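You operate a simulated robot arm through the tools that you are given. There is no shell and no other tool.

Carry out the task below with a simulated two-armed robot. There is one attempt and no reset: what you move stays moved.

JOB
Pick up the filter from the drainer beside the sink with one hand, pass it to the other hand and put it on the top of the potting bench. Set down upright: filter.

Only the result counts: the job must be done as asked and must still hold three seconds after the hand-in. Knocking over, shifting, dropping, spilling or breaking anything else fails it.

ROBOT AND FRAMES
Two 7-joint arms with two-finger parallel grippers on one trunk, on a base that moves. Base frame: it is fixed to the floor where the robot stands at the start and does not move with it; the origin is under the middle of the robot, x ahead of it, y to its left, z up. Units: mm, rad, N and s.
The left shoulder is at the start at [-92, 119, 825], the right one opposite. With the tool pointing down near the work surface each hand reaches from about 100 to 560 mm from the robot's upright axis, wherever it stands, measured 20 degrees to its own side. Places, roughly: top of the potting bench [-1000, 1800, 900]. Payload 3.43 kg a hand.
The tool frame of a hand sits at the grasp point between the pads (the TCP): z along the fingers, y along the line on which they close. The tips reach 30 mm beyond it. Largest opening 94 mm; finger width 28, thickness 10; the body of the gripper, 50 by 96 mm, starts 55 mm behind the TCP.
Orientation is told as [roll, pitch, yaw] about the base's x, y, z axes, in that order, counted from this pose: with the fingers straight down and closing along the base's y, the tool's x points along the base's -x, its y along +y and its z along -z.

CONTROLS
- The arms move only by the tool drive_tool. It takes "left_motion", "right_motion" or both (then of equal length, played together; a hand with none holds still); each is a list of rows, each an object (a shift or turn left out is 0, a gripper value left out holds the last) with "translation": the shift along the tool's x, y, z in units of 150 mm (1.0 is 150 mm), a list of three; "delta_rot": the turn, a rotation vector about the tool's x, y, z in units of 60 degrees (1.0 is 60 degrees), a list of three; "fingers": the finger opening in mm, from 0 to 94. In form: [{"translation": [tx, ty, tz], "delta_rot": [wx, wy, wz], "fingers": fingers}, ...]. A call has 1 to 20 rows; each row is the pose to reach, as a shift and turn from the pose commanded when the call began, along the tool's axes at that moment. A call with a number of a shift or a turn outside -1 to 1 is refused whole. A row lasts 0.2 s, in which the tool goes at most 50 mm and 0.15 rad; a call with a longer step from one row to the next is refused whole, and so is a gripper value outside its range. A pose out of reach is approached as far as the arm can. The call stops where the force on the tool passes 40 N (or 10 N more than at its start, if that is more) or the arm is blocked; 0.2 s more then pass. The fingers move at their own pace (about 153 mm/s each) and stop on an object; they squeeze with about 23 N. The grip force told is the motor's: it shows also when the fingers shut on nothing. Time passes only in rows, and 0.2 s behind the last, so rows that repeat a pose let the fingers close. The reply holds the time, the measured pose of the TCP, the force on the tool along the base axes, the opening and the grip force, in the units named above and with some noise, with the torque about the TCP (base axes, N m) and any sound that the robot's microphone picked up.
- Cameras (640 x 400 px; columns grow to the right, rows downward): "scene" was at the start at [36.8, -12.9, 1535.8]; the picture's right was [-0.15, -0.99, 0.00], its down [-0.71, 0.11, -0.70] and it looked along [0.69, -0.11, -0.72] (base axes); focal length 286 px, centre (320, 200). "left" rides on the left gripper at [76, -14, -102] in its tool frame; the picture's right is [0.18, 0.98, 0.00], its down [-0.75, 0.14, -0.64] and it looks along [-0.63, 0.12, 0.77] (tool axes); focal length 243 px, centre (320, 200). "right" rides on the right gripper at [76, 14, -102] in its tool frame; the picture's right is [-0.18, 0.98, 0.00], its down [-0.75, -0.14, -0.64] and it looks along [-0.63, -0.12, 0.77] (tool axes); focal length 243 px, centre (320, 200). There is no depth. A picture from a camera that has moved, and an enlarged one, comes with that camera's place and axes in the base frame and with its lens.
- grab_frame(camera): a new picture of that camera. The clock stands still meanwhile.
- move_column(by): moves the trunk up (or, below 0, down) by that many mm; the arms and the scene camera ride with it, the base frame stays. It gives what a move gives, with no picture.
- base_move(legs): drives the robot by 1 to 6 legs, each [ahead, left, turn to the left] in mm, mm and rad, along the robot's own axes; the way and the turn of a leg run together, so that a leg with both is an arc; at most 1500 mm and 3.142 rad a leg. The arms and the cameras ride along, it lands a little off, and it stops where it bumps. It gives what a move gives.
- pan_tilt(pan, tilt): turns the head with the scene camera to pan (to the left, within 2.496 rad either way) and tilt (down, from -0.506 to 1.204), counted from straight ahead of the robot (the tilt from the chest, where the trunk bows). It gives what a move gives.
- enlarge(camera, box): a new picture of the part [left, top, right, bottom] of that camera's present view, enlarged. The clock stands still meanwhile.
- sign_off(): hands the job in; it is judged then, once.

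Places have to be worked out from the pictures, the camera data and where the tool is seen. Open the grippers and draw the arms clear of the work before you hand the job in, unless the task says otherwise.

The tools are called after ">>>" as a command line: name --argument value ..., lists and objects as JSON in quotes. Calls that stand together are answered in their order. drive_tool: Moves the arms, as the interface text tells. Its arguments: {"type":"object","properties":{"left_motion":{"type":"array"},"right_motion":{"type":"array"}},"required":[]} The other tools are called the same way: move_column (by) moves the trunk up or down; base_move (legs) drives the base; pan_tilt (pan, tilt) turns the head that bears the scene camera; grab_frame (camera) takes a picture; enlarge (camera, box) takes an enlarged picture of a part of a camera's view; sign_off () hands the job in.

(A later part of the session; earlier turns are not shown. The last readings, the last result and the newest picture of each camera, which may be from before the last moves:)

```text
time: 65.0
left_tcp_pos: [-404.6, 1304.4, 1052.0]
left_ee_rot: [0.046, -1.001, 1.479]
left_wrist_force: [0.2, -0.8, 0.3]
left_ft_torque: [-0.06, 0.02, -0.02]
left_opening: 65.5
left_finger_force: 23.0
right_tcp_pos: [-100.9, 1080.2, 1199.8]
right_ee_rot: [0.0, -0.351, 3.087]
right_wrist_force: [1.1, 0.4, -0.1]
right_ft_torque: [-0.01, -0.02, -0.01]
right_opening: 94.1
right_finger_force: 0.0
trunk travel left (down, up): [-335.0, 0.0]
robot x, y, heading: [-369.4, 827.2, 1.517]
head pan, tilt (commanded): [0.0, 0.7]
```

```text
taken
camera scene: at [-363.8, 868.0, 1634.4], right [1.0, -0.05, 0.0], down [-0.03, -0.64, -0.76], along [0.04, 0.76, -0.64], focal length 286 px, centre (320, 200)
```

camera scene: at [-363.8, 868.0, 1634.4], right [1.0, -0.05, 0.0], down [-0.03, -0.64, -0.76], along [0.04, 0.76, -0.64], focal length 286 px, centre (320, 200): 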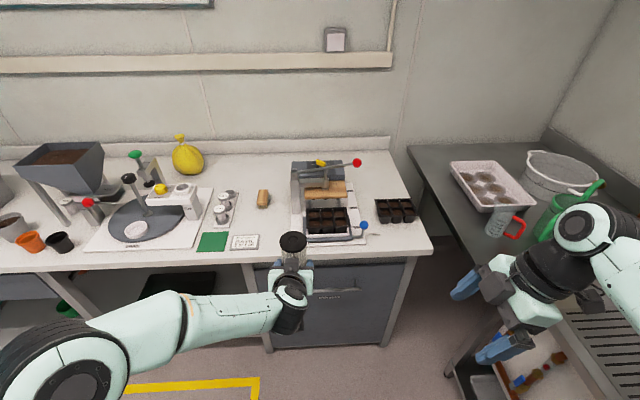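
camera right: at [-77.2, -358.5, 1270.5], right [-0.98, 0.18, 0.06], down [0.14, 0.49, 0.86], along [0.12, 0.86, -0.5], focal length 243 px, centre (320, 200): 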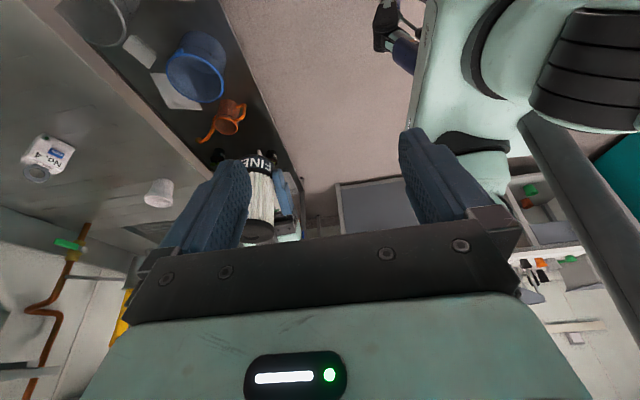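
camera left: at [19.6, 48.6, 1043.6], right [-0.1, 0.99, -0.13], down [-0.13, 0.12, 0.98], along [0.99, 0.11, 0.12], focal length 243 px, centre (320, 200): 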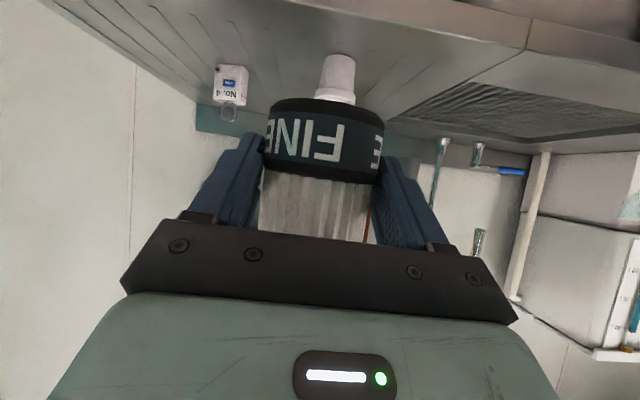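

I'm now near the bench and can see the gap between the card and the press. I'll enlarge that region to measure the free spots.

>>> enlarge --camera "scene" --box '[180, 140, 440, 300]'

>>> enlarge --camera "scene" --box '[220, 180, 340, 280]'

>>> grab_frame --camera "left"

```text
2.46 times, centred on (310, 220) of scene
camera zoom: at [-363.8, 868.0, 1634.4], right [1.0, -0.05, 0.0], down [-0.03, -0.64, -0.76], along [0.04, 0.76, -0.64], focal length 704 px, centre (345, 151)
```

zoom: 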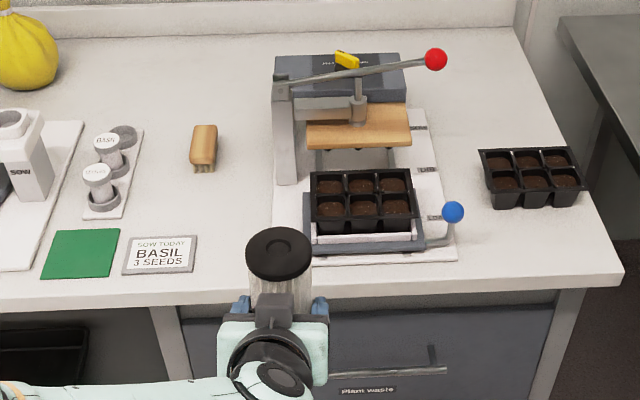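

```text
4.00 times, centred on (280, 230) of scene
camera zoom: at [-363.8, 868.0, 1634.4], right [1.0, -0.05, 0.0], down [-0.03, -0.64, -0.76], along [0.04, 0.76, -0.64], focal length 1144 px, centre (480, 80)
```

zoom: 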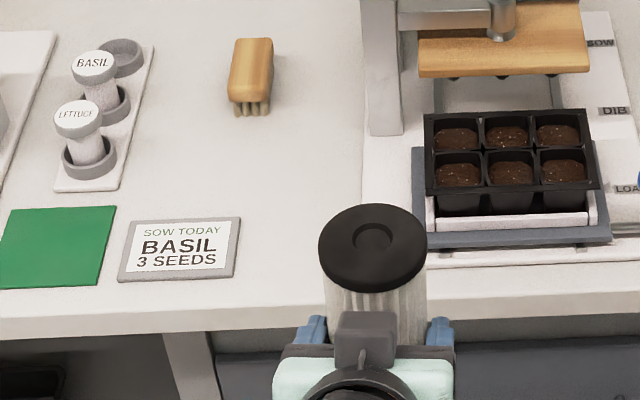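

```text
taken
camera left: at [-398.2, 1176.3, 1043.5], right [-0.99, -0.05, -0.13], down [-0.12, -0.13, 0.98], along [-0.06, 0.99, 0.12], focal length 243 px, centre (320, 200)
```

left: 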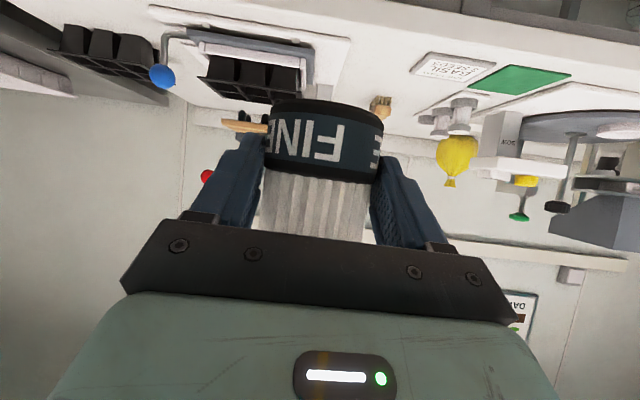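

The right front corner of the bench is the best spot. It is free from x≈-175 to 50 and y≈1457 to 1590, between the press plate, the seedling tray and the edge. Getting there brings my right arm near the sink counter, so I'll check how far the right elbow sticks out.

>>> pan_tilt --pan -1.1 --tilt 0.75

>>> grab_frame --camera "scene"

```text
time: 66.3
left_tcp_pos: [-405.2, 1305.2, 1053.0]
left_ee_rot: [0.045, -1.002, 1.479]
left_wrist_force: [-0.3, -0.3, 0.3]
left_ft_torque: [-0.01, 0.03, -0.02]
left_opening: 65.5
left_finger_force: 22.6
right_tcp_pos: [-101.7, 1080.7, 1199.4]
right_ee_rot: [0.001, -0.35, 3.086]
right_wrist_force: [-0.1, 0.4, 0.9]
right_ft_torque: [0.04, -0.04, 0.01]
right_opening: 93.8
right_finger_force: 0.0
trunk travel left (down, up): [-335.0, 0.0]
robot x, y, heading: [-364.8, 827.0, 1.518]
head pan, tilt (commanded): [-1.1, 0.75]
```

```text
taken
camera scene: at [-292.6, 816.7, 1630.1], right [0.41, -0.91, 0.0], down [-0.62, -0.28, -0.73], along [0.67, 0.3, -0.68], focal length 286 px, centre (320, 200)
```

scene: 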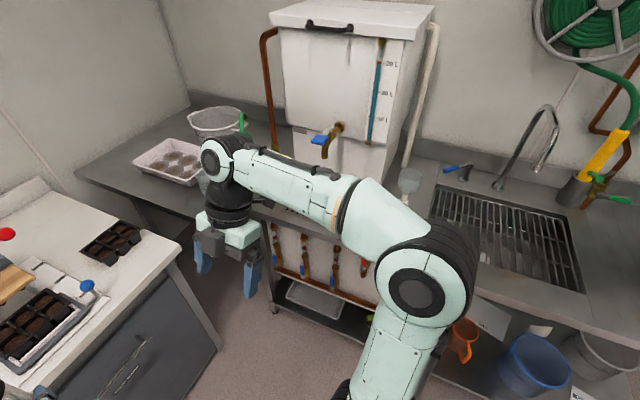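

The elbow is only about 410 mm to the right and well above the counter, so there's room if I approach turned slightly to the right. I'll shift right and ahead, then turn about -0.30 rad, which keeps the filter in front of the bench edge.

>>> base_move --legs '[[90, -131, 0], [0, 0, -0.297]]'

>>> pan_tilt --pan 0.0 --tilt 0.8

>>> grab_frame --camera "scene"

>>> grab_frame --camera "left"

```text
time: 69.1
left_tcp_pos: [-126.2, 1378.5, 1052.7]
left_ee_rot: [0.045, -1.0, 1.182]
left_wrist_force: [0.0, -0.1, 0.2]
left_ft_torque: [-0.01, 0.03, 0.05]
left_opening: 65.3
left_finger_force: 22.9
right_tcp_pos: [96.6, 1074.1, 1200.8]
right_ee_rot: [0.0, -0.352, 2.786]
right_wrist_force: [0.3, 0.2, 0.8]
right_ft_torque: [0.0, 0.01, 0.0]
right_opening: 94.0
right_finger_force: 0.0
trunk travel left (down, up): [-335.0, 0.0]
robot x, y, heading: [-233.1, 912.7, 1.219]
head pan, tilt (commanded): [-1.1, 0.75]
```

```text
time: 70.4
left_tcp_pos: [-125.6, 1377.7, 1052.3]
left_ee_rot: [0.045, -1.001, 1.181]
left_wrist_force: [-0.1, -0.5, 0.4]
left_ft_torque: [0.0, 0.01, 0.0]
left_opening: 65.3
left_finger_force: 23.1
right_tcp_pos: [97.8, 1073.9, 1199.3]
right_ee_rot: [0.0, -0.35, 2.788]
right_wrist_force: [-0.5, -0.1, -0.6]
right_ft_torque: [0.03, 0.02, 0.02]
right_opening: 93.9
right_finger_force: 0.0
trunk travel left (down, up): [-335.0, 0.0]
robot x, y, heading: [-232.5, 910.4, 1.219]
head pan, tilt (commanded): [0.0, 0.799]
```

```text
taken
camera scene: at [-216.9, 944.5, 1626.1], right [0.94, -0.35, 0.0], down [-0.25, -0.67, -0.7], along [0.24, 0.65, -0.72], focal length 286 px, centre (320, 200)
```

scene: 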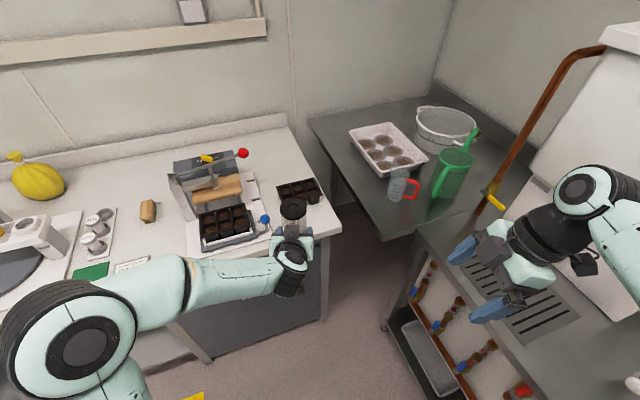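

```text
taken
camera left: at [-157.4, 1253.0, 1043.7], right [-0.96, 0.25, -0.13], down [-0.16, -0.09, 0.98], along [0.23, 0.97, 0.12], focal length 243 px, centre (320, 200)
```

left: 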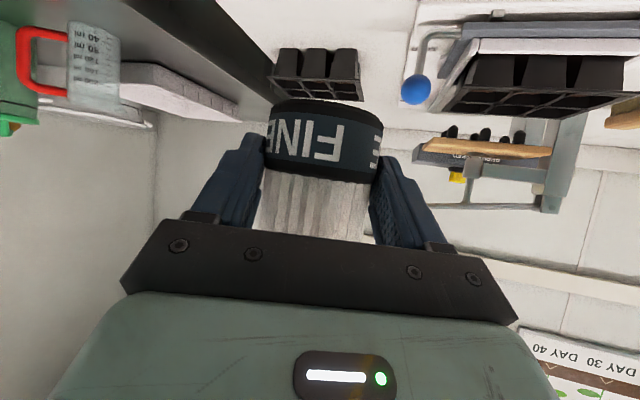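

The filter is just short of the bench edge, in line with the corner spot. I'll enlarge the corner to measure the edge, the tray and the press plate from here.

>>> enlarge --camera "scene" --box '[220, 160, 360, 260]'

>>> enlarge --camera "left" --box '[200, 0, 480, 180]'

```text
4.00 times, centred on (290, 210) of scene
camera zoom: at [-216.9, 944.5, 1626.1], right [0.94, -0.35, 0.0], down [-0.25, -0.67, -0.7], along [0.24, 0.65, -0.72], focal length 1144 px, centre (440, 160)
```

zoom: 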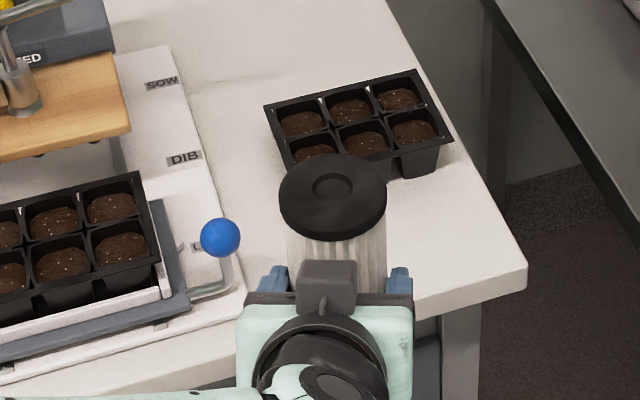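

```text
2.22 times, centred on (340, 90) of left
camera zoom: at [-157.4, 1253.0, 1043.7], right [-0.96, 0.25, -0.13], down [-0.16, -0.09, 0.98], along [0.23, 0.97, 0.12], focal length 539 px, centre (276, 444)
```

zoom: 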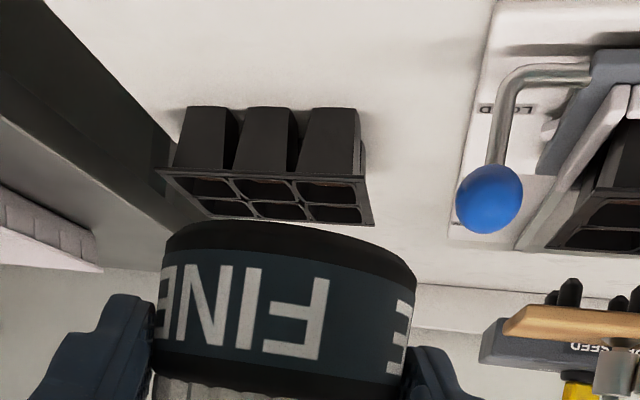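

The measurements put the bench front edge at y≈1468, the tray's front rim at y≈1575–1590 and the press plate corner at [-171, 1515], so I'll aim for [-75, 1522]. First I'll check that the filter is still upright after the drive.

>>> enlarge --camera "scene" --box '[270, 190, 325, 245]'

>>> enlarge --camera "left" --box '[230, 80, 420, 260]'

```text
7.27 times, centred on (298, 218) of scene
camera zoom: at [-216.9, 944.5, 1626.1], right [0.94, -0.35, 0.0], down [-0.25, -0.67, -0.7], along [0.24, 0.65, -0.72], focal length 2080 px, centre (484, 73)
```

zoom: 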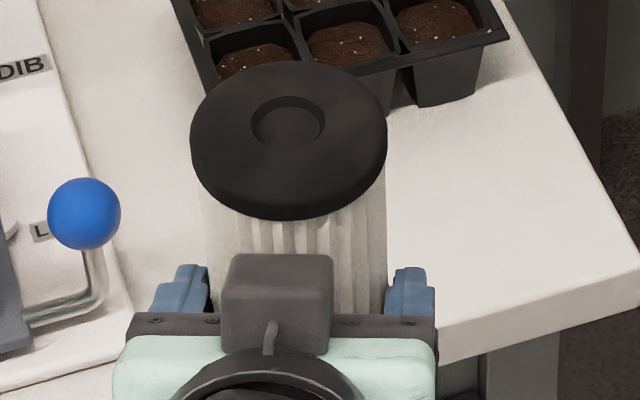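

```text
2.22 times, centred on (325, 170) of left
camera zoom: at [-157.4, 1253.0, 1043.7], right [-0.96, 0.25, -0.13], down [-0.16, -0.09, 0.98], along [0.23, 0.97, 0.12], focal length 539 px, centre (309, 267)
```

zoom: 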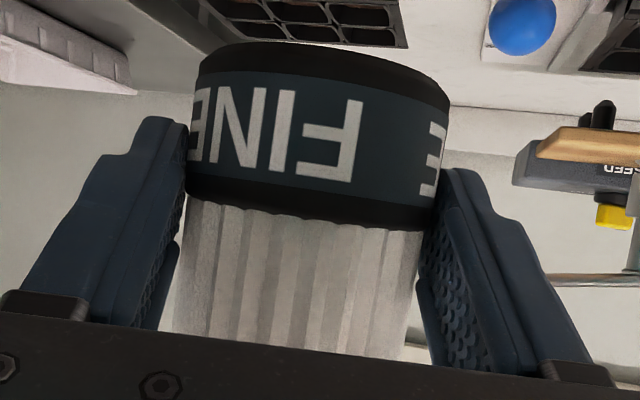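

The filter is upright within about a degree. I'll drive 110 mm ahead; the filter bottom (z≈1016) stays well above the tray and the knob.

>>> base_move --legs '[[110, 0, 0]]'

>>> enlarge --camera "scene" --box '[220, 160, 360, 260]'

>>> grab_frame --camera "left"

```text
time: 71.6
left_tcp_pos: [-88.6, 1481.8, 1053.0]
left_ee_rot: [0.044, -1.0, 1.182]
left_wrist_force: [0.6, 0.1, 0.4]
left_ft_torque: [0.01, 0.03, -0.01]
left_opening: 65.0
left_finger_force: 23.6
right_tcp_pos: [134.8, 1177.3, 1199.7]
right_ee_rot: [0.001, -0.351, 2.789]
right_wrist_force: [0.8, -0.3, 0.5]
right_ft_torque: [-0.03, 0.0, -0.01]
right_opening: 93.9
right_finger_force: 0.1
trunk travel left (down, up): [-335.0, 0.0]
robot x, y, heading: [-193.1, 1016.9, 1.221]
head pan, tilt (commanded): [0.0, 0.799]
```

```text
4.00 times, centred on (290, 210) of scene
camera zoom: at [-179.0, 1048.1, 1625.9], right [0.94, -0.34, 0.0], down [-0.25, -0.67, -0.7], along [0.24, 0.65, -0.72], focal length 1144 px, centre (440, 160)
```

zoom: 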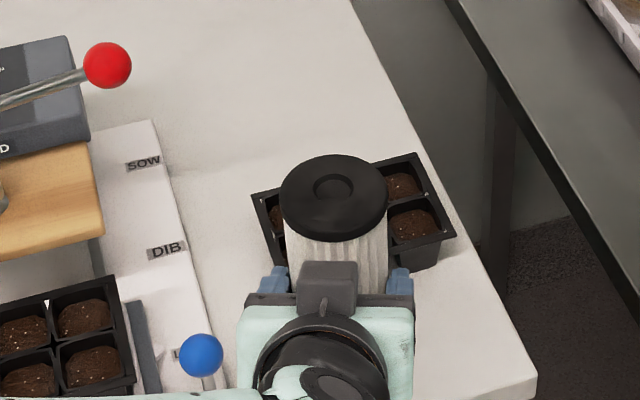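

```text
taken
camera left: at [-119.8, 1356.4, 1043.3], right [-0.96, 0.24, -0.13], down [-0.16, -0.09, 0.98], along [0.23, 0.97, 0.12], focal length 243 px, centre (320, 200)
```

left: 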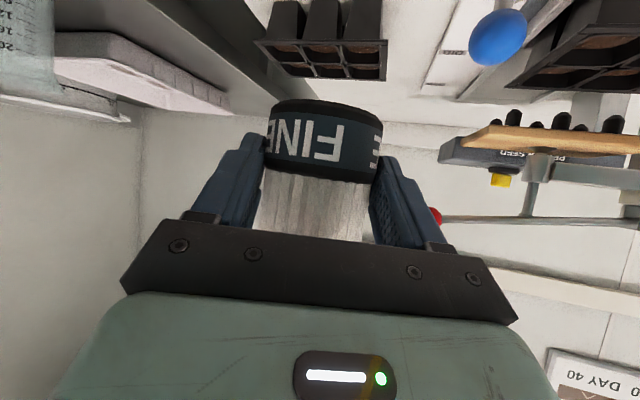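

The filter axis is now at about [-84, 1495], over the bench. I'll see whether the right wrist camera gives a useful side view for the set-down.

>>> grab_frame --camera "right"

>>> grab_frame --camera "scene"

```text
taken
camera right: at [230.1, 1127.2, 1270.4], right [-0.5, -0.86, 0.06], down [-0.41, 0.3, 0.86], along [-0.76, 0.41, -0.5], focal length 243 px, centre (320, 200)
```

right: 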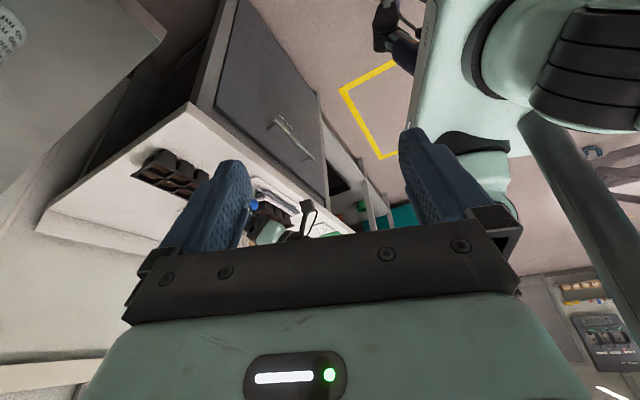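

```text
taken
camera scene: at [-179.0, 1048.1, 1625.9], right [0.94, -0.34, 0.0], down [-0.25, -0.67, -0.7], along [0.24, 0.65, -0.72], focal length 286 px, centre (320, 200)
```

scene: 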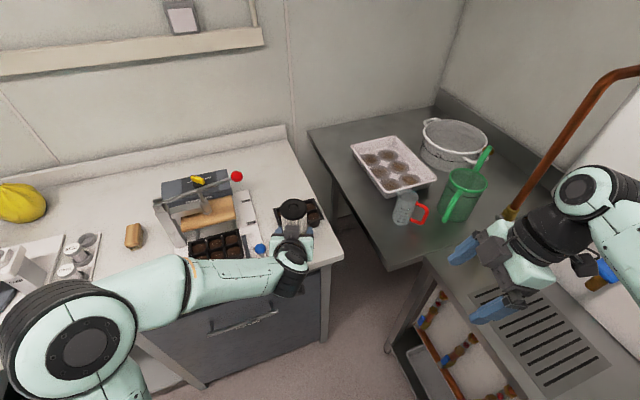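

Its own finger hides the filter in the right wrist view. I'll turn the right hand in place, with a bit of yaw and more tilt, so its camera looks at the filter from the side; it stays in free air in front of the bench.

>>> drive_tool --right_motion '[{"delta_rot": [0.024, -0.099, 0.065]}, {"delta_rot": [0.047, -0.199, 0.129]}, {"delta_rot": [0.071, -0.298, 0.194]}, {"delta_rot": [0.094, -0.398, 0.258]}, {"delta_rot": [0.118, -0.497, 0.323]}, {"delta_rot": [0.118, -0.497, 0.323]}]'

>>> grab_frame --camera "right"

```text
time: 73.0
left_tcp_pos: [-87.8, 1482.3, 1052.4]
left_ee_rot: [0.043, -1.002, 1.182]
left_wrist_force: [-0.1, 0.3, 0.1]
left_ft_torque: [-0.01, 0.01, 0.01]
left_opening: 64.9
left_finger_force: 23.2
right_tcp_pos: [136.1, 1179.0, 1200.3]
right_ee_rot: [0.14, -0.856, 2.337]
right_wrist_force: [-0.8, -0.3, -0.5]
right_ft_torque: [-0.02, 0.03, -0.01]
right_opening: 94.2
right_finger_force: 0.1
trunk travel left (down, up): [-335.0, 0.0]
robot x, y, heading: [-194.1, 1013.1, 1.218]
head pan, tilt (commanded): [0.0, 0.799]
```

```text
taken
camera right: at [223.7, 1086.5, 1210.6], right [-0.71, -0.66, 0.23], down [0.15, 0.18, 0.97], along [-0.69, 0.73, -0.03], focal length 243 px, centre (320, 200)
```

right: 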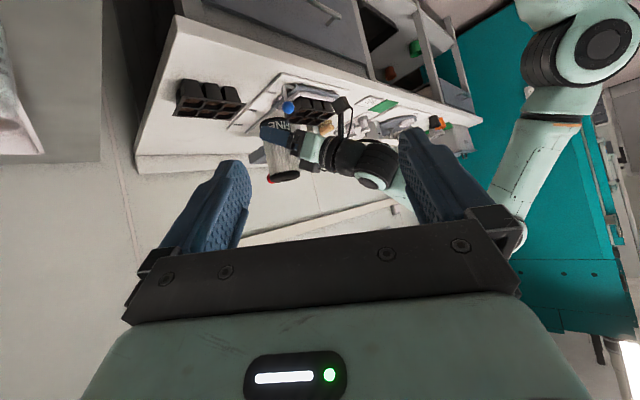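

This gives a good side view of the filter, the left hand and the bench. I'll enlarge it.

>>> enlarge --camera "right" --box '[200, 70, 380, 200]'

>>> enlarge --camera "right" --box '[120, 20, 300, 190]'

```text
3.08 times, centred on (290, 135) of right
camera zoom: at [223.7, 1086.5, 1210.6], right [-0.71, -0.66, 0.23], down [0.15, 0.18, 0.97], along [-0.69, 0.73, -0.03], focal length 746 px, centre (412, 400)
```

zoom: 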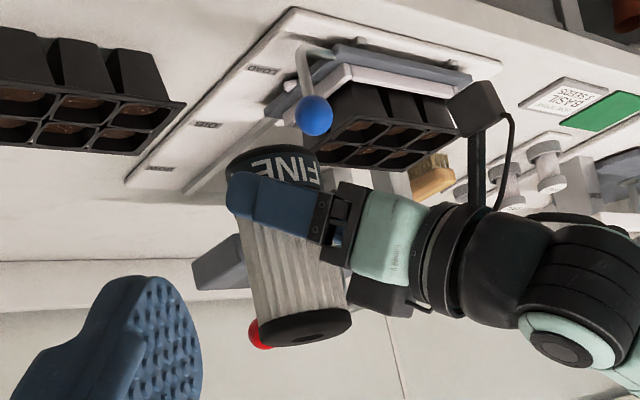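

```text
2.35 times, centred on (210, 105) of right
camera zoom: at [223.7, 1086.5, 1210.6], right [-0.71, -0.66, 0.23], down [0.15, 0.18, 0.97], along [-0.69, 0.73, -0.03], focal length 571 px, centre (579, 424)
```

zoom: 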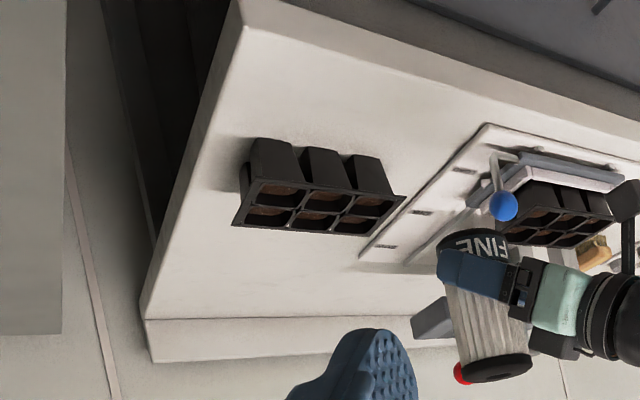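

In this view the filter also looks upright, and there is clear space around the target. The bench height is still uncertain (865–900), so I'll lower the trunk by 60 mm and re-measure with the filter closer to the surface.

>>> move_column --by -60

>>> grab_frame --camera "right"

>>> enlarge --camera "right" --box '[120, 20, 340, 200]'

>>> enlarge --camera "scene" --box '[220, 160, 360, 270]'

```text
time: 74.0
left_tcp_pos: [-87.4, 1481.8, 992.4]
left_ee_rot: [0.045, -1.002, 1.185]
left_wrist_force: [0.5, 0.4, 0.0]
left_ft_torque: [-0.01, -0.02, 0.01]
left_opening: 64.8
left_finger_force: 22.7
right_tcp_pos: [135.8, 1178.5, 1140.1]
right_ee_rot: [0.139, -0.857, 2.341]
right_wrist_force: [-0.2, -0.4, 0.4]
right_ft_torque: [-0.05, -0.01, 0.0]
right_opening: 94.1
right_finger_force: 0.1
trunk travel left (down, up): [-275.0, 60.0]
robot x, y, heading: [-190.2, 1018.3, 1.22]
head pan, tilt (commanded): [0.0, 0.799]
```

```text
taken
camera right: at [224.3, 1086.7, 1151.1], right [-0.71, -0.66, 0.23], down [0.14, 0.18, 0.97], along [-0.69, 0.73, -0.03], focal length 243 px, centre (320, 200)
```

right: 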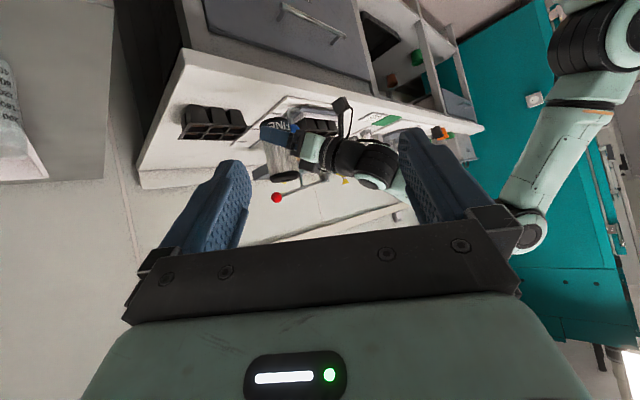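

```text
2.22 times, centred on (230, 110) of right
camera zoom: at [224.3, 1086.7, 1151.1], right [-0.71, -0.66, 0.23], down [0.14, 0.18, 0.97], along [-0.69, 0.73, -0.03], focal length 539 px, centre (520, 400)
```

zoom: 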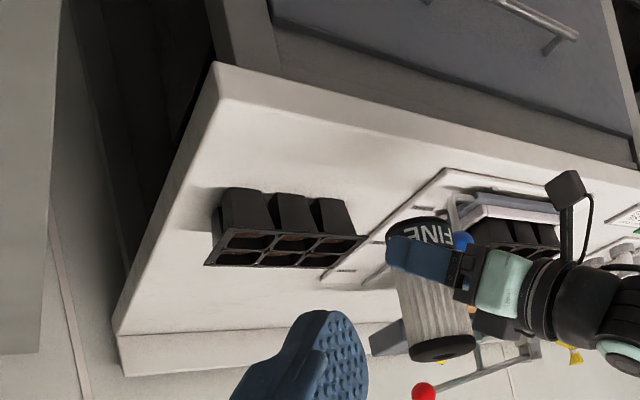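

```text
3.64 times, centred on (290, 215) of scene
camera zoom: at [-178.3, 1049.9, 1563.0], right [0.94, -0.34, 0.0], down [-0.25, -0.67, -0.7], along [0.24, 0.65, -0.72], focal length 1040 px, centre (429, 146)
```

zoom: 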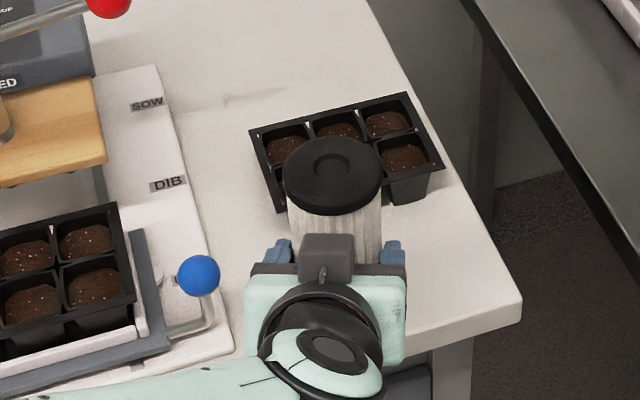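

Triangulating the bench corner with both cameras puts the bench top nearer z≈860, with the front edge at y≈1500 and the tray rim from y≈1610. So the right target is about [-75, 1553]. I'll move the left hand forward 58 mm at this safe height and check.

>>> drive_tool --left_motion '[{"translation": [-0.05, 0.02, 0.08], "fingers": 40}, {"translation": [-0.1, 0.04, 0.16]}, {"translation": [-0.155, 0.058, 0.245]}, {"translation": [-0.205, 0.076, 0.324]}, {"translation": [-0.205, 0.076, 0.324]}]'

>>> enlarge --camera "right" --box '[130, 30, 330, 190]'

>>> grab_frame --camera "left"

>>> enlarge --camera "scene" --box '[220, 160, 360, 270]'

```text
time: 75.2
left_tcp_pos: [-79.0, 1539.6, 991.6]
left_ee_rot: [0.044, -1.002, 1.181]
left_wrist_force: [-0.6, 0.0, -0.6]
left_ft_torque: [-0.07, 0.03, -0.01]
left_opening: 64.3
left_finger_force: 23.3
right_tcp_pos: [136.0, 1178.1, 1139.0]
right_ee_rot: [0.138, -0.854, 2.338]
right_wrist_force: [-0.7, -0.2, -0.1]
right_ft_torque: [0.01, -0.03, 0.02]
right_opening: 93.9
right_finger_force: 0.0
trunk travel left (down, up): [-275.0, 60.0]
robot x, y, heading: [-187.9, 1015.4, 1.218]
head pan, tilt (commanded): [0.0, 0.799]
```

```text
2.50 times, centred on (230, 110) of right
camera zoom: at [224.1, 1086.1, 1151.0], right [-0.71, -0.66, 0.23], down [0.14, 0.18, 0.97], along [-0.69, 0.73, -0.03], focal length 606 px, centre (545, 425)
```

zoom: 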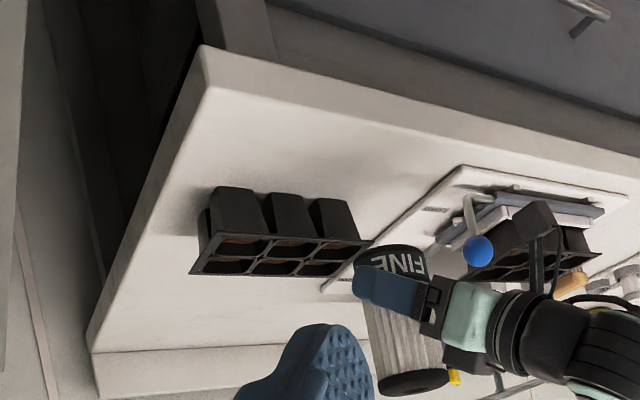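

```text
taken
camera left: at [-110.8, 1414.7, 982.7], right [-0.96, 0.25, -0.13], down [-0.16, -0.09, 0.98], along [0.23, 0.97, 0.12], focal length 243 px, centre (320, 200)
```

left: 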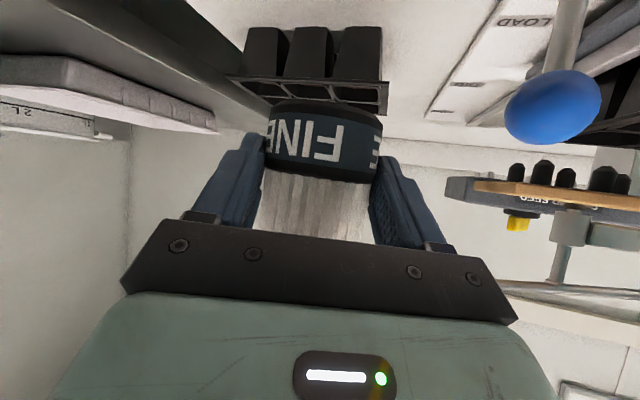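

```text
3.64 times, centred on (290, 215) of scene
camera zoom: at [-178.5, 1049.4, 1563.1], right [0.94, -0.34, 0.0], down [-0.25, -0.67, -0.7], along [0.24, 0.65, -0.72], focal length 1040 px, centre (429, 146)
```

zoom: 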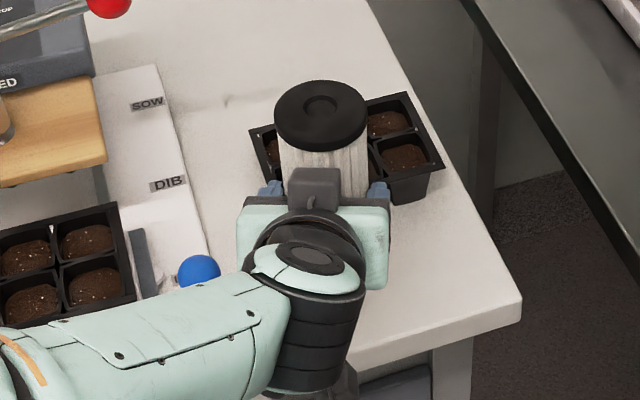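

The filter now hangs over the free spot between tray, press plate and edge. I'll enlarge further to read the edge and tray lines against the filter's projected footprint.

>>> enlarge --camera "right" --box '[190, 40, 320, 130]'

>>> enlarge --camera "left" --box '[200, 0, 480, 130]'

```text
4.44 times, centred on (255, 85) of right
camera zoom: at [224.1, 1086.1, 1151.0], right [-0.71, -0.66, 0.23], down [0.14, 0.18, 0.97], along [-0.69, 0.73, -0.03], focal length 1078 px, centre (609, 711)
```

zoom: 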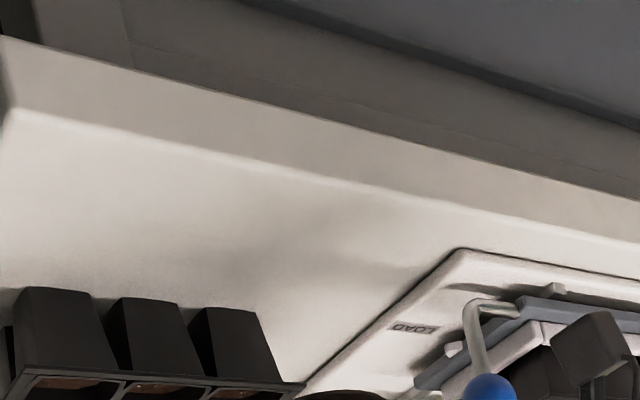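

```text
2.29 times, centred on (340, 65) of left
camera zoom: at [-110.8, 1414.7, 982.7], right [-0.96, 0.25, -0.13], down [-0.16, -0.09, 0.98], along [0.23, 0.97, 0.12], focal length 555 px, centre (274, 509)
```

zoom: 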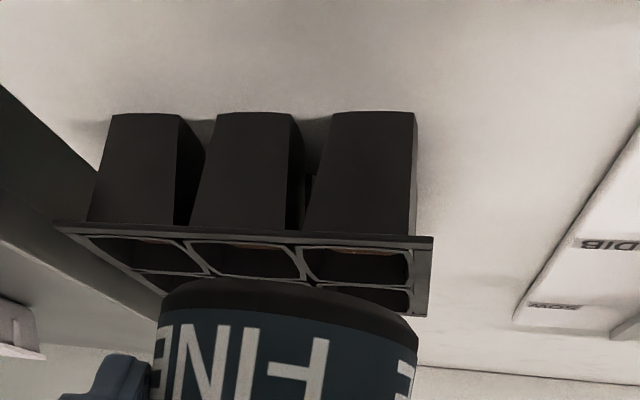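

The tray's front-left bottom corner triangulates cleanly to [-91, 1629, 863] from both wrist cameras, so the bench top is at z≈862, the front edge at y≈1500 and the tray rim at y≈1612. The filter is well centred. I'll enlarge it once more to check its lean before lowering.

>>> enlarge --camera "right" --box '[260, 110, 330, 200]'

>>> enlarge --camera "scene" --box '[280, 170, 340, 230]'

```text
4.44 times, centred on (295, 155) of right
camera zoom: at [224.1, 1086.1, 1151.0], right [-0.71, -0.66, 0.23], down [0.14, 0.18, 0.97], along [-0.69, 0.73, -0.03], focal length 1078 px, centre (431, 400)
```

zoom: 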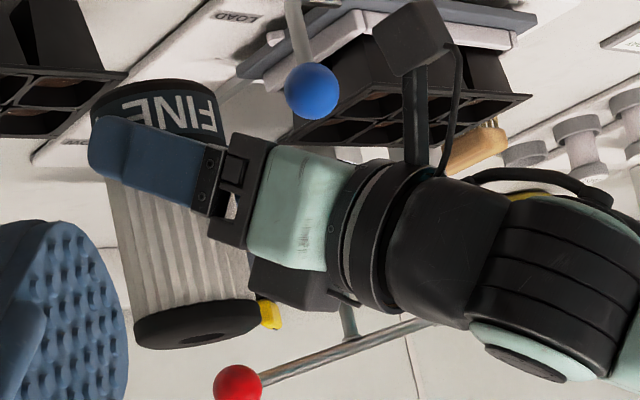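

```text
6.67 times, centred on (310, 200) of scene
camera zoom: at [-178.5, 1049.4, 1563.1], right [0.94, -0.34, 0.0], down [-0.25, -0.67, -0.7], along [0.24, 0.65, -0.72], focal length 1907 px, centre (387, 200)
```

zoom: 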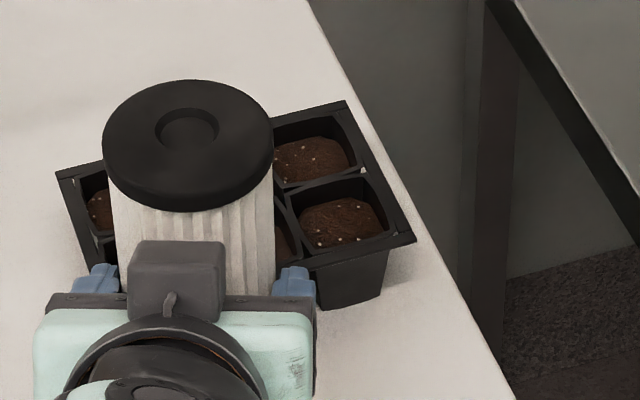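

The filter leans about 2° (top towards +x and slightly +y). I'll correct that with a small turn of the left hand and nudge it 3 mm forward, then lower the trunk by 80 mm, leaving roughly 14 mm to the bench.

>>> drive_tool --left_motion '[{"translation": [-0.006, 0.004, 0.01], "delta_rot": [0.0064, -0.0144, -0.0106], "fingers": 40}, {"translation": [-0.012, 0.008, 0.019], "delta_rot": [0.0128, -0.0287, -0.0212]}, {"translation": [-0.012, 0.008, 0.019], "delta_rot": [0.0128, -0.0287, -0.0212]}]'

>>> move_column --by -80

>>> grab_frame --camera "right"

>>> grab_frame --camera "left"

>>> grab_frame --camera "scene"

```text
time: 76.0
left_tcp_pos: [-79.8, 1543.5, 992.6]
left_ee_rot: [-0.005, -1.031, 1.223]
left_wrist_force: [0.2, 0.2, -0.7]
left_ft_torque: [0.0, 0.02, -0.03]
left_opening: 64.1
left_finger_force: 23.4
right_tcp_pos: [135.6, 1179.3, 1139.5]
right_ee_rot: [0.139, -0.856, 2.337]
right_wrist_force: [1.1, 0.4, -0.2]
right_ft_torque: [-0.03, -0.02, 0.01]
right_opening: 94.0
right_finger_force: 0.0
trunk travel left (down, up): [-275.0, 60.0]
robot x, y, heading: [-194.6, 1014.9, 1.217]
head pan, tilt (commanded): [0.0, 0.799]
```

```text
time: 77.2
left_tcp_pos: [-79.6, 1544.7, 913.4]
left_ee_rot: [-0.001, -1.031, 1.223]
left_wrist_force: [-0.1, -0.4, 0.1]
left_ft_torque: [-0.03, 0.02, 0.03]
left_opening: 64.5
left_finger_force: 23.1
right_tcp_pos: [136.2, 1178.1, 1060.1]
right_ee_rot: [0.138, -0.856, 2.339]
right_wrist_force: [0.5, -0.1, -0.4]
right_ft_torque: [0.0, -0.02, 0.0]
right_opening: 94.1
right_finger_force: 0.2
trunk travel left (down, up): [-195.0, 140.0]
robot x, y, heading: [-194.6, 1016.8, 1.221]
head pan, tilt (commanded): [0.0, 0.799]
```

```text
taken
camera right: at [224.3, 1086.7, 1071.1], right [-0.71, -0.66, 0.23], down [0.14, 0.18, 0.97], along [-0.69, 0.73, -0.03], focal length 243 px, centre (320, 200)
```

right: 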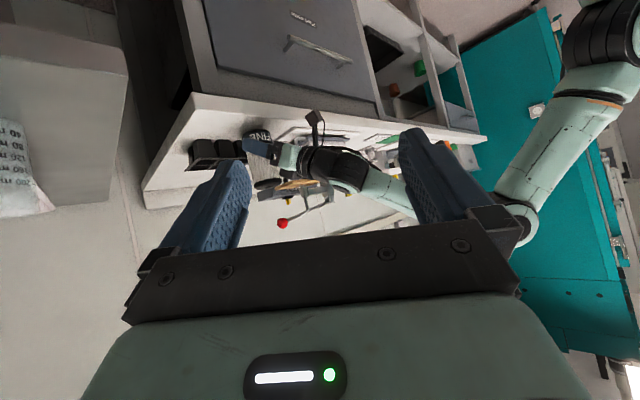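

```text
taken
camera left: at [-109.9, 1419.3, 900.3], right [-0.96, 0.25, -0.16], down [-0.19, -0.11, 0.98], along [0.23, 0.96, 0.15], focal length 243 px, centre (320, 200)
```

left: 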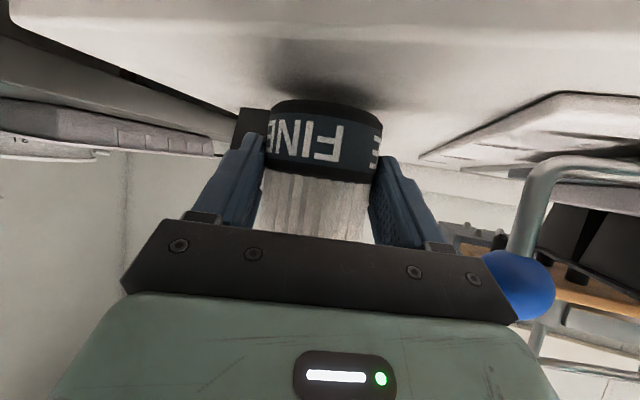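

```text
taken
camera scene: at [-177.5, 1051.9, 1482.6], right [0.94, -0.34, 0.0], down [-0.25, -0.67, -0.7], along [0.24, 0.65, -0.72], focal length 286 px, centre (320, 200)
```

scene: 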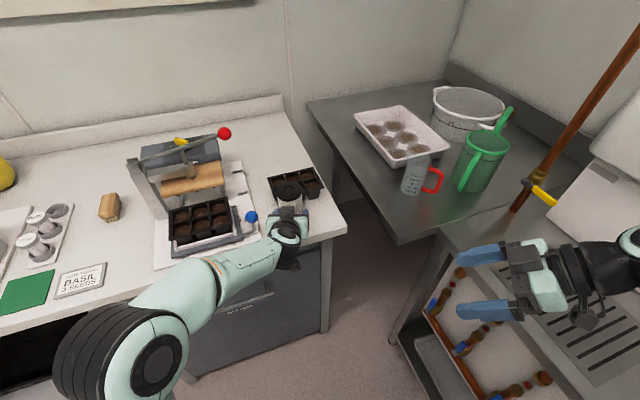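

The filter is now just above the bench, and its shadow shows right below it. I'll enlarge to judge the remaining gap and the clearances.

>>> enlarge --camera "right" --box '[180, 80, 330, 200]'

>>> enlarge --camera "left" --box '[200, 20, 440, 200]'

>>> enlarge --camera "scene" --box '[240, 150, 360, 260]'

```text
3.33 times, centred on (255, 140) of right
camera zoom: at [224.3, 1086.7, 1071.1], right [-0.71, -0.66, 0.23], down [0.14, 0.18, 0.97], along [-0.69, 0.73, -0.03], focal length 809 px, centre (537, 400)
```

zoom: 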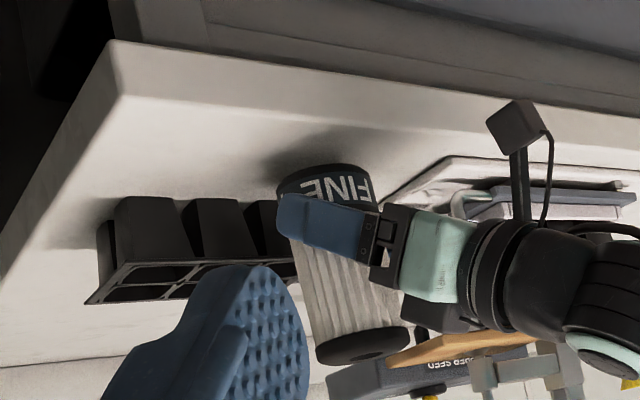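

```text
2.22 times, centred on (320, 110) of left
camera zoom: at [-109.9, 1419.3, 900.3], right [-0.96, 0.25, -0.16], down [-0.19, -0.11, 0.98], along [0.23, 0.96, 0.15], focal length 539 px, centre (320, 400)
```

zoom: 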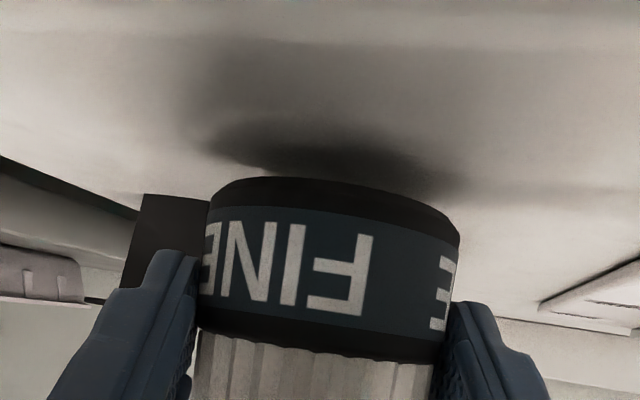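

```text
3.64 times, centred on (300, 205) of scene
camera zoom: at [-177.5, 1051.9, 1482.6], right [0.94, -0.34, 0.0], down [-0.25, -0.67, -0.7], along [0.24, 0.65, -0.72], focal length 1040 px, centre (393, 182)
```

zoom: 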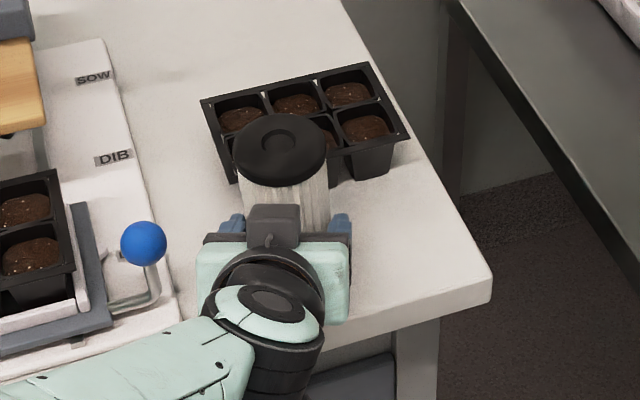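

Only about 15 mm remain, the filter now reads upright within half a degree, and the surroundings are clear. I'll lower it 10 mm slowly with the arm and watch the force.

>>> drive_tool --left_motion '[{"translation": [0.0143, 0, 0.0086], "fingers": 40}, {"translation": [0.0286, 0, 0.0172]}, {"translation": [0.0429, 0, 0.0257]}, {"translation": [0.0572, 0, 0.0343]}, {"translation": [0.0572, 0, 0.0343]}]'

>>> enlarge --camera "left" --box '[200, 20, 440, 200]'

>>> enlarge --camera "right" --box '[220, 100, 320, 190]'

```text
time: 78.4
left_tcp_pos: [-79.1, 1543.7, 902.4]
left_ee_rot: [-0.004, -1.032, 1.224]
left_wrist_force: [0.4, 0.0, 0.2]
left_ft_torque: [-0.06, -0.02, 0.01]
left_opening: 64.4
left_finger_force: 23.2
right_tcp_pos: [135.4, 1179.4, 1061.4]
right_ee_rot: [0.139, -0.856, 2.338]
right_wrist_force: [-0.7, 0.2, 0.7]
right_ft_torque: [0.01, -0.03, -0.01]
right_opening: 94.0
right_finger_force: 0.1
trunk travel left (down, up): [-195.0, 140.0]
robot x, y, heading: [-192.6, 1015.5, 1.215]
head pan, tilt (commanded): [0.0, 0.799]
```

```text
2.22 times, centred on (320, 110) of left
camera zoom: at [-110.0, 1418.9, 889.5], right [-0.96, 0.25, -0.16], down [-0.19, -0.1, 0.98], along [0.23, 0.96, 0.15], focal length 539 px, centre (320, 400)
```

zoom: 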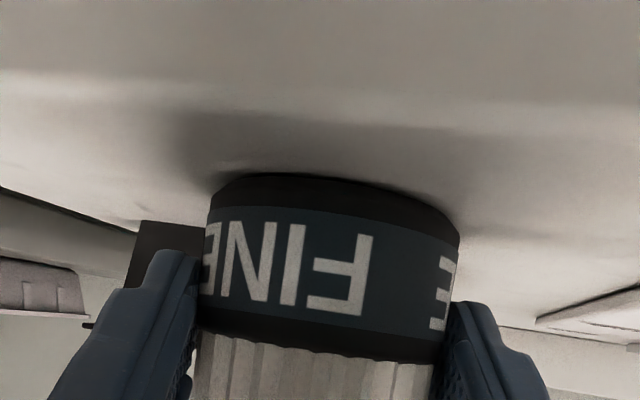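

```text
4.44 times, centred on (270, 145) of right
camera zoom: at [224.2, 1086.2, 1071.0], right [-0.71, -0.66, 0.23], down [0.14, 0.18, 0.97], along [-0.69, 0.73, -0.03], focal length 1078 px, centre (542, 444)
```

zoom: 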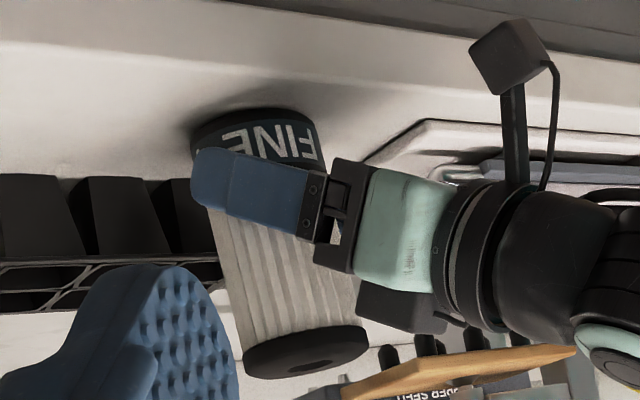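

The contact shadow has almost closed, so only a few millimetres remain. I'll go down 3 mm more.

>>> drive_tool --left_motion '[{"translation": [0.0057, 0, 0.0034], "fingers": 40}, {"translation": [0.0114, 0, 0.0069]}, {"translation": [0.0172, 0, 0.0103]}, {"translation": [0.0172, 0, 0.0103]}]'

>>> enlarge --camera "left" --box '[200, 20, 440, 200]'

```text
time: 79.4
left_tcp_pos: [-79.6, 1545.9, 900.6]
left_ee_rot: [-0.004, -1.034, 1.225]
left_wrist_force: [0.1, -1.2, 3.9]
left_ft_torque: [-0.1, 0.09, -0.01]
left_opening: 64.3
left_finger_force: 22.9
right_tcp_pos: [136.4, 1178.2, 1060.2]
right_ee_rot: [0.139, -0.856, 2.339]
right_wrist_force: [0.2, 0.1, 0.1]
right_ft_torque: [-0.02, 0.04, 0.01]
right_opening: 94.2
right_finger_force: 0.1
trunk travel left (down, up): [-195.0, 140.0]
robot x, y, heading: [-191.2, 1011.4, 1.217]
head pan, tilt (commanded): [0.0, 0.799]
```

```text
2.22 times, centred on (320, 110) of left
camera zoom: at [-109.8, 1419.5, 887.9], right [-0.96, 0.25, -0.16], down [-0.19, -0.11, 0.98], along [0.23, 0.96, 0.15], focal length 539 px, centre (320, 400)
```

zoom: 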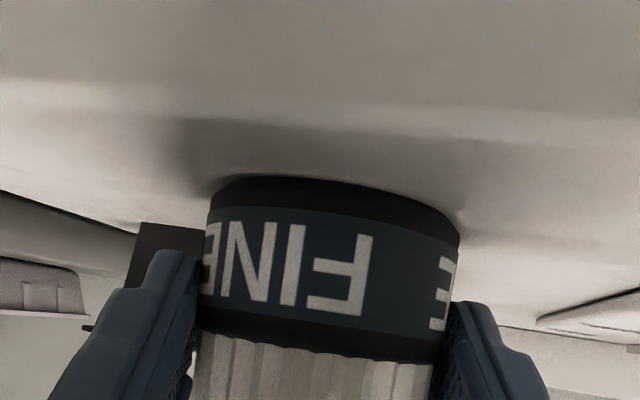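

The upward force rose to about 4 N, so the filter has touched the bench. I'll press 1.5 mm further so its base seats flat.

>>> drive_tool --left_motion '[{"translation": [0.0043, 0, 0.0026], "fingers": 40}, {"translation": [0.0086, 0, 0.0051]}, {"translation": [0.0086, 0, 0.0051]}]'

>>> enlarge --camera "right" --box '[220, 100, 320, 190]'

>>> enlarge --camera "scene" --box '[240, 150, 360, 260]'

```text
time: 80.2
left_tcp_pos: [-78.7, 1542.7, 899.7]
left_ee_rot: [-0.004, -1.032, 1.224]
left_wrist_force: [3.5, 1.3, 10.5]
left_ft_torque: [-0.02, 0.06, 0.01]
left_opening: 63.2
left_finger_force: 23.1
right_tcp_pos: [135.7, 1177.6, 1060.2]
right_ee_rot: [0.14, -0.856, 2.338]
right_wrist_force: [0.8, -0.3, -0.5]
right_ft_torque: [0.03, 0.0, 0.0]
right_opening: 93.9
right_finger_force: 0.3
trunk travel left (down, up): [-195.0, 140.0]
robot x, y, heading: [-193.4, 1012.6, 1.216]
head pan, tilt (commanded): [0.0, 0.799]
```

```text
4.44 times, centred on (270, 145) of right
camera zoom: at [224.4, 1085.6, 1071.0], right [-0.71, -0.66, 0.23], down [0.14, 0.18, 0.97], along [-0.69, 0.73, -0.03], focal length 1078 px, centre (542, 444)
```

zoom: 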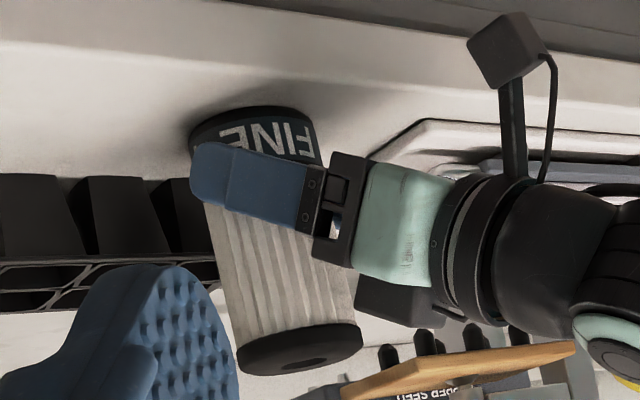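

```text
3.64 times, centred on (300, 205) of scene
camera zoom: at [-177.5, 1050.8, 1482.7], right [0.94, -0.34, 0.0], down [-0.25, -0.67, -0.7], along [0.24, 0.65, -0.72], focal length 1040 px, centre (393, 182)
```

zoom: 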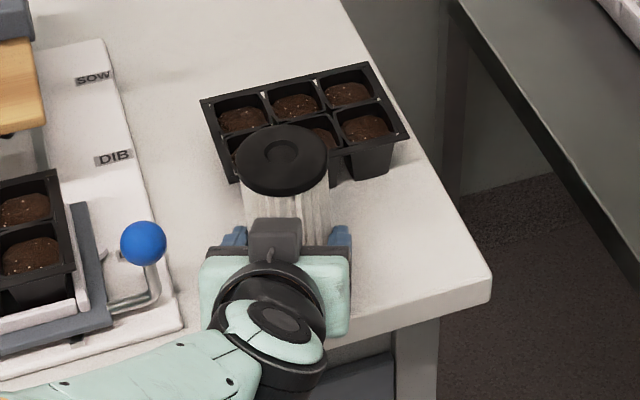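

The filter is seated with about 10 N on it. I'll ease off 0.7 mm so it isn't preloaded, then check.

>>> drive_tool --left_motion '[{"translation": [-0.004, 0, -0.0024], "fingers": 40}, {"translation": [-0.004, 0, -0.0024]}]'

>>> enlarge --camera "left" --box '[200, 20, 440, 200]'

```text
time: 80.8
left_tcp_pos: [-79.3, 1543.0, 899.4]
left_ee_rot: [-0.001, -1.031, 1.221]
left_wrist_force: [3.0, 1.5, 8.6]
left_ft_torque: [0.07, -0.05, -0.05]
left_opening: 62.9
left_finger_force: 22.9
right_tcp_pos: [135.2, 1177.1, 1059.8]
right_ee_rot: [0.138, -0.856, 2.337]
right_wrist_force: [-0.4, 0.3, -1.1]
right_ft_torque: [-0.02, 0.01, 0.01]
right_opening: 93.7
right_finger_force: 0.1
trunk travel left (down, up): [-195.0, 140.0]
robot x, y, heading: [-191.7, 1015.4, 1.222]
head pan, tilt (commanded): [0.0, 0.799]
```

```text
2.22 times, centred on (320, 110) of left
camera zoom: at [-109.9, 1418.6, 886.9], right [-0.96, 0.25, -0.16], down [-0.19, -0.11, 0.98], along [0.23, 0.96, 0.15], focal length 539 px, centre (320, 400)
```

zoom: 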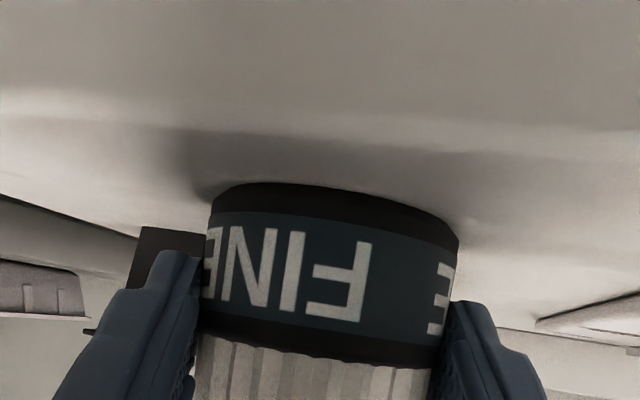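

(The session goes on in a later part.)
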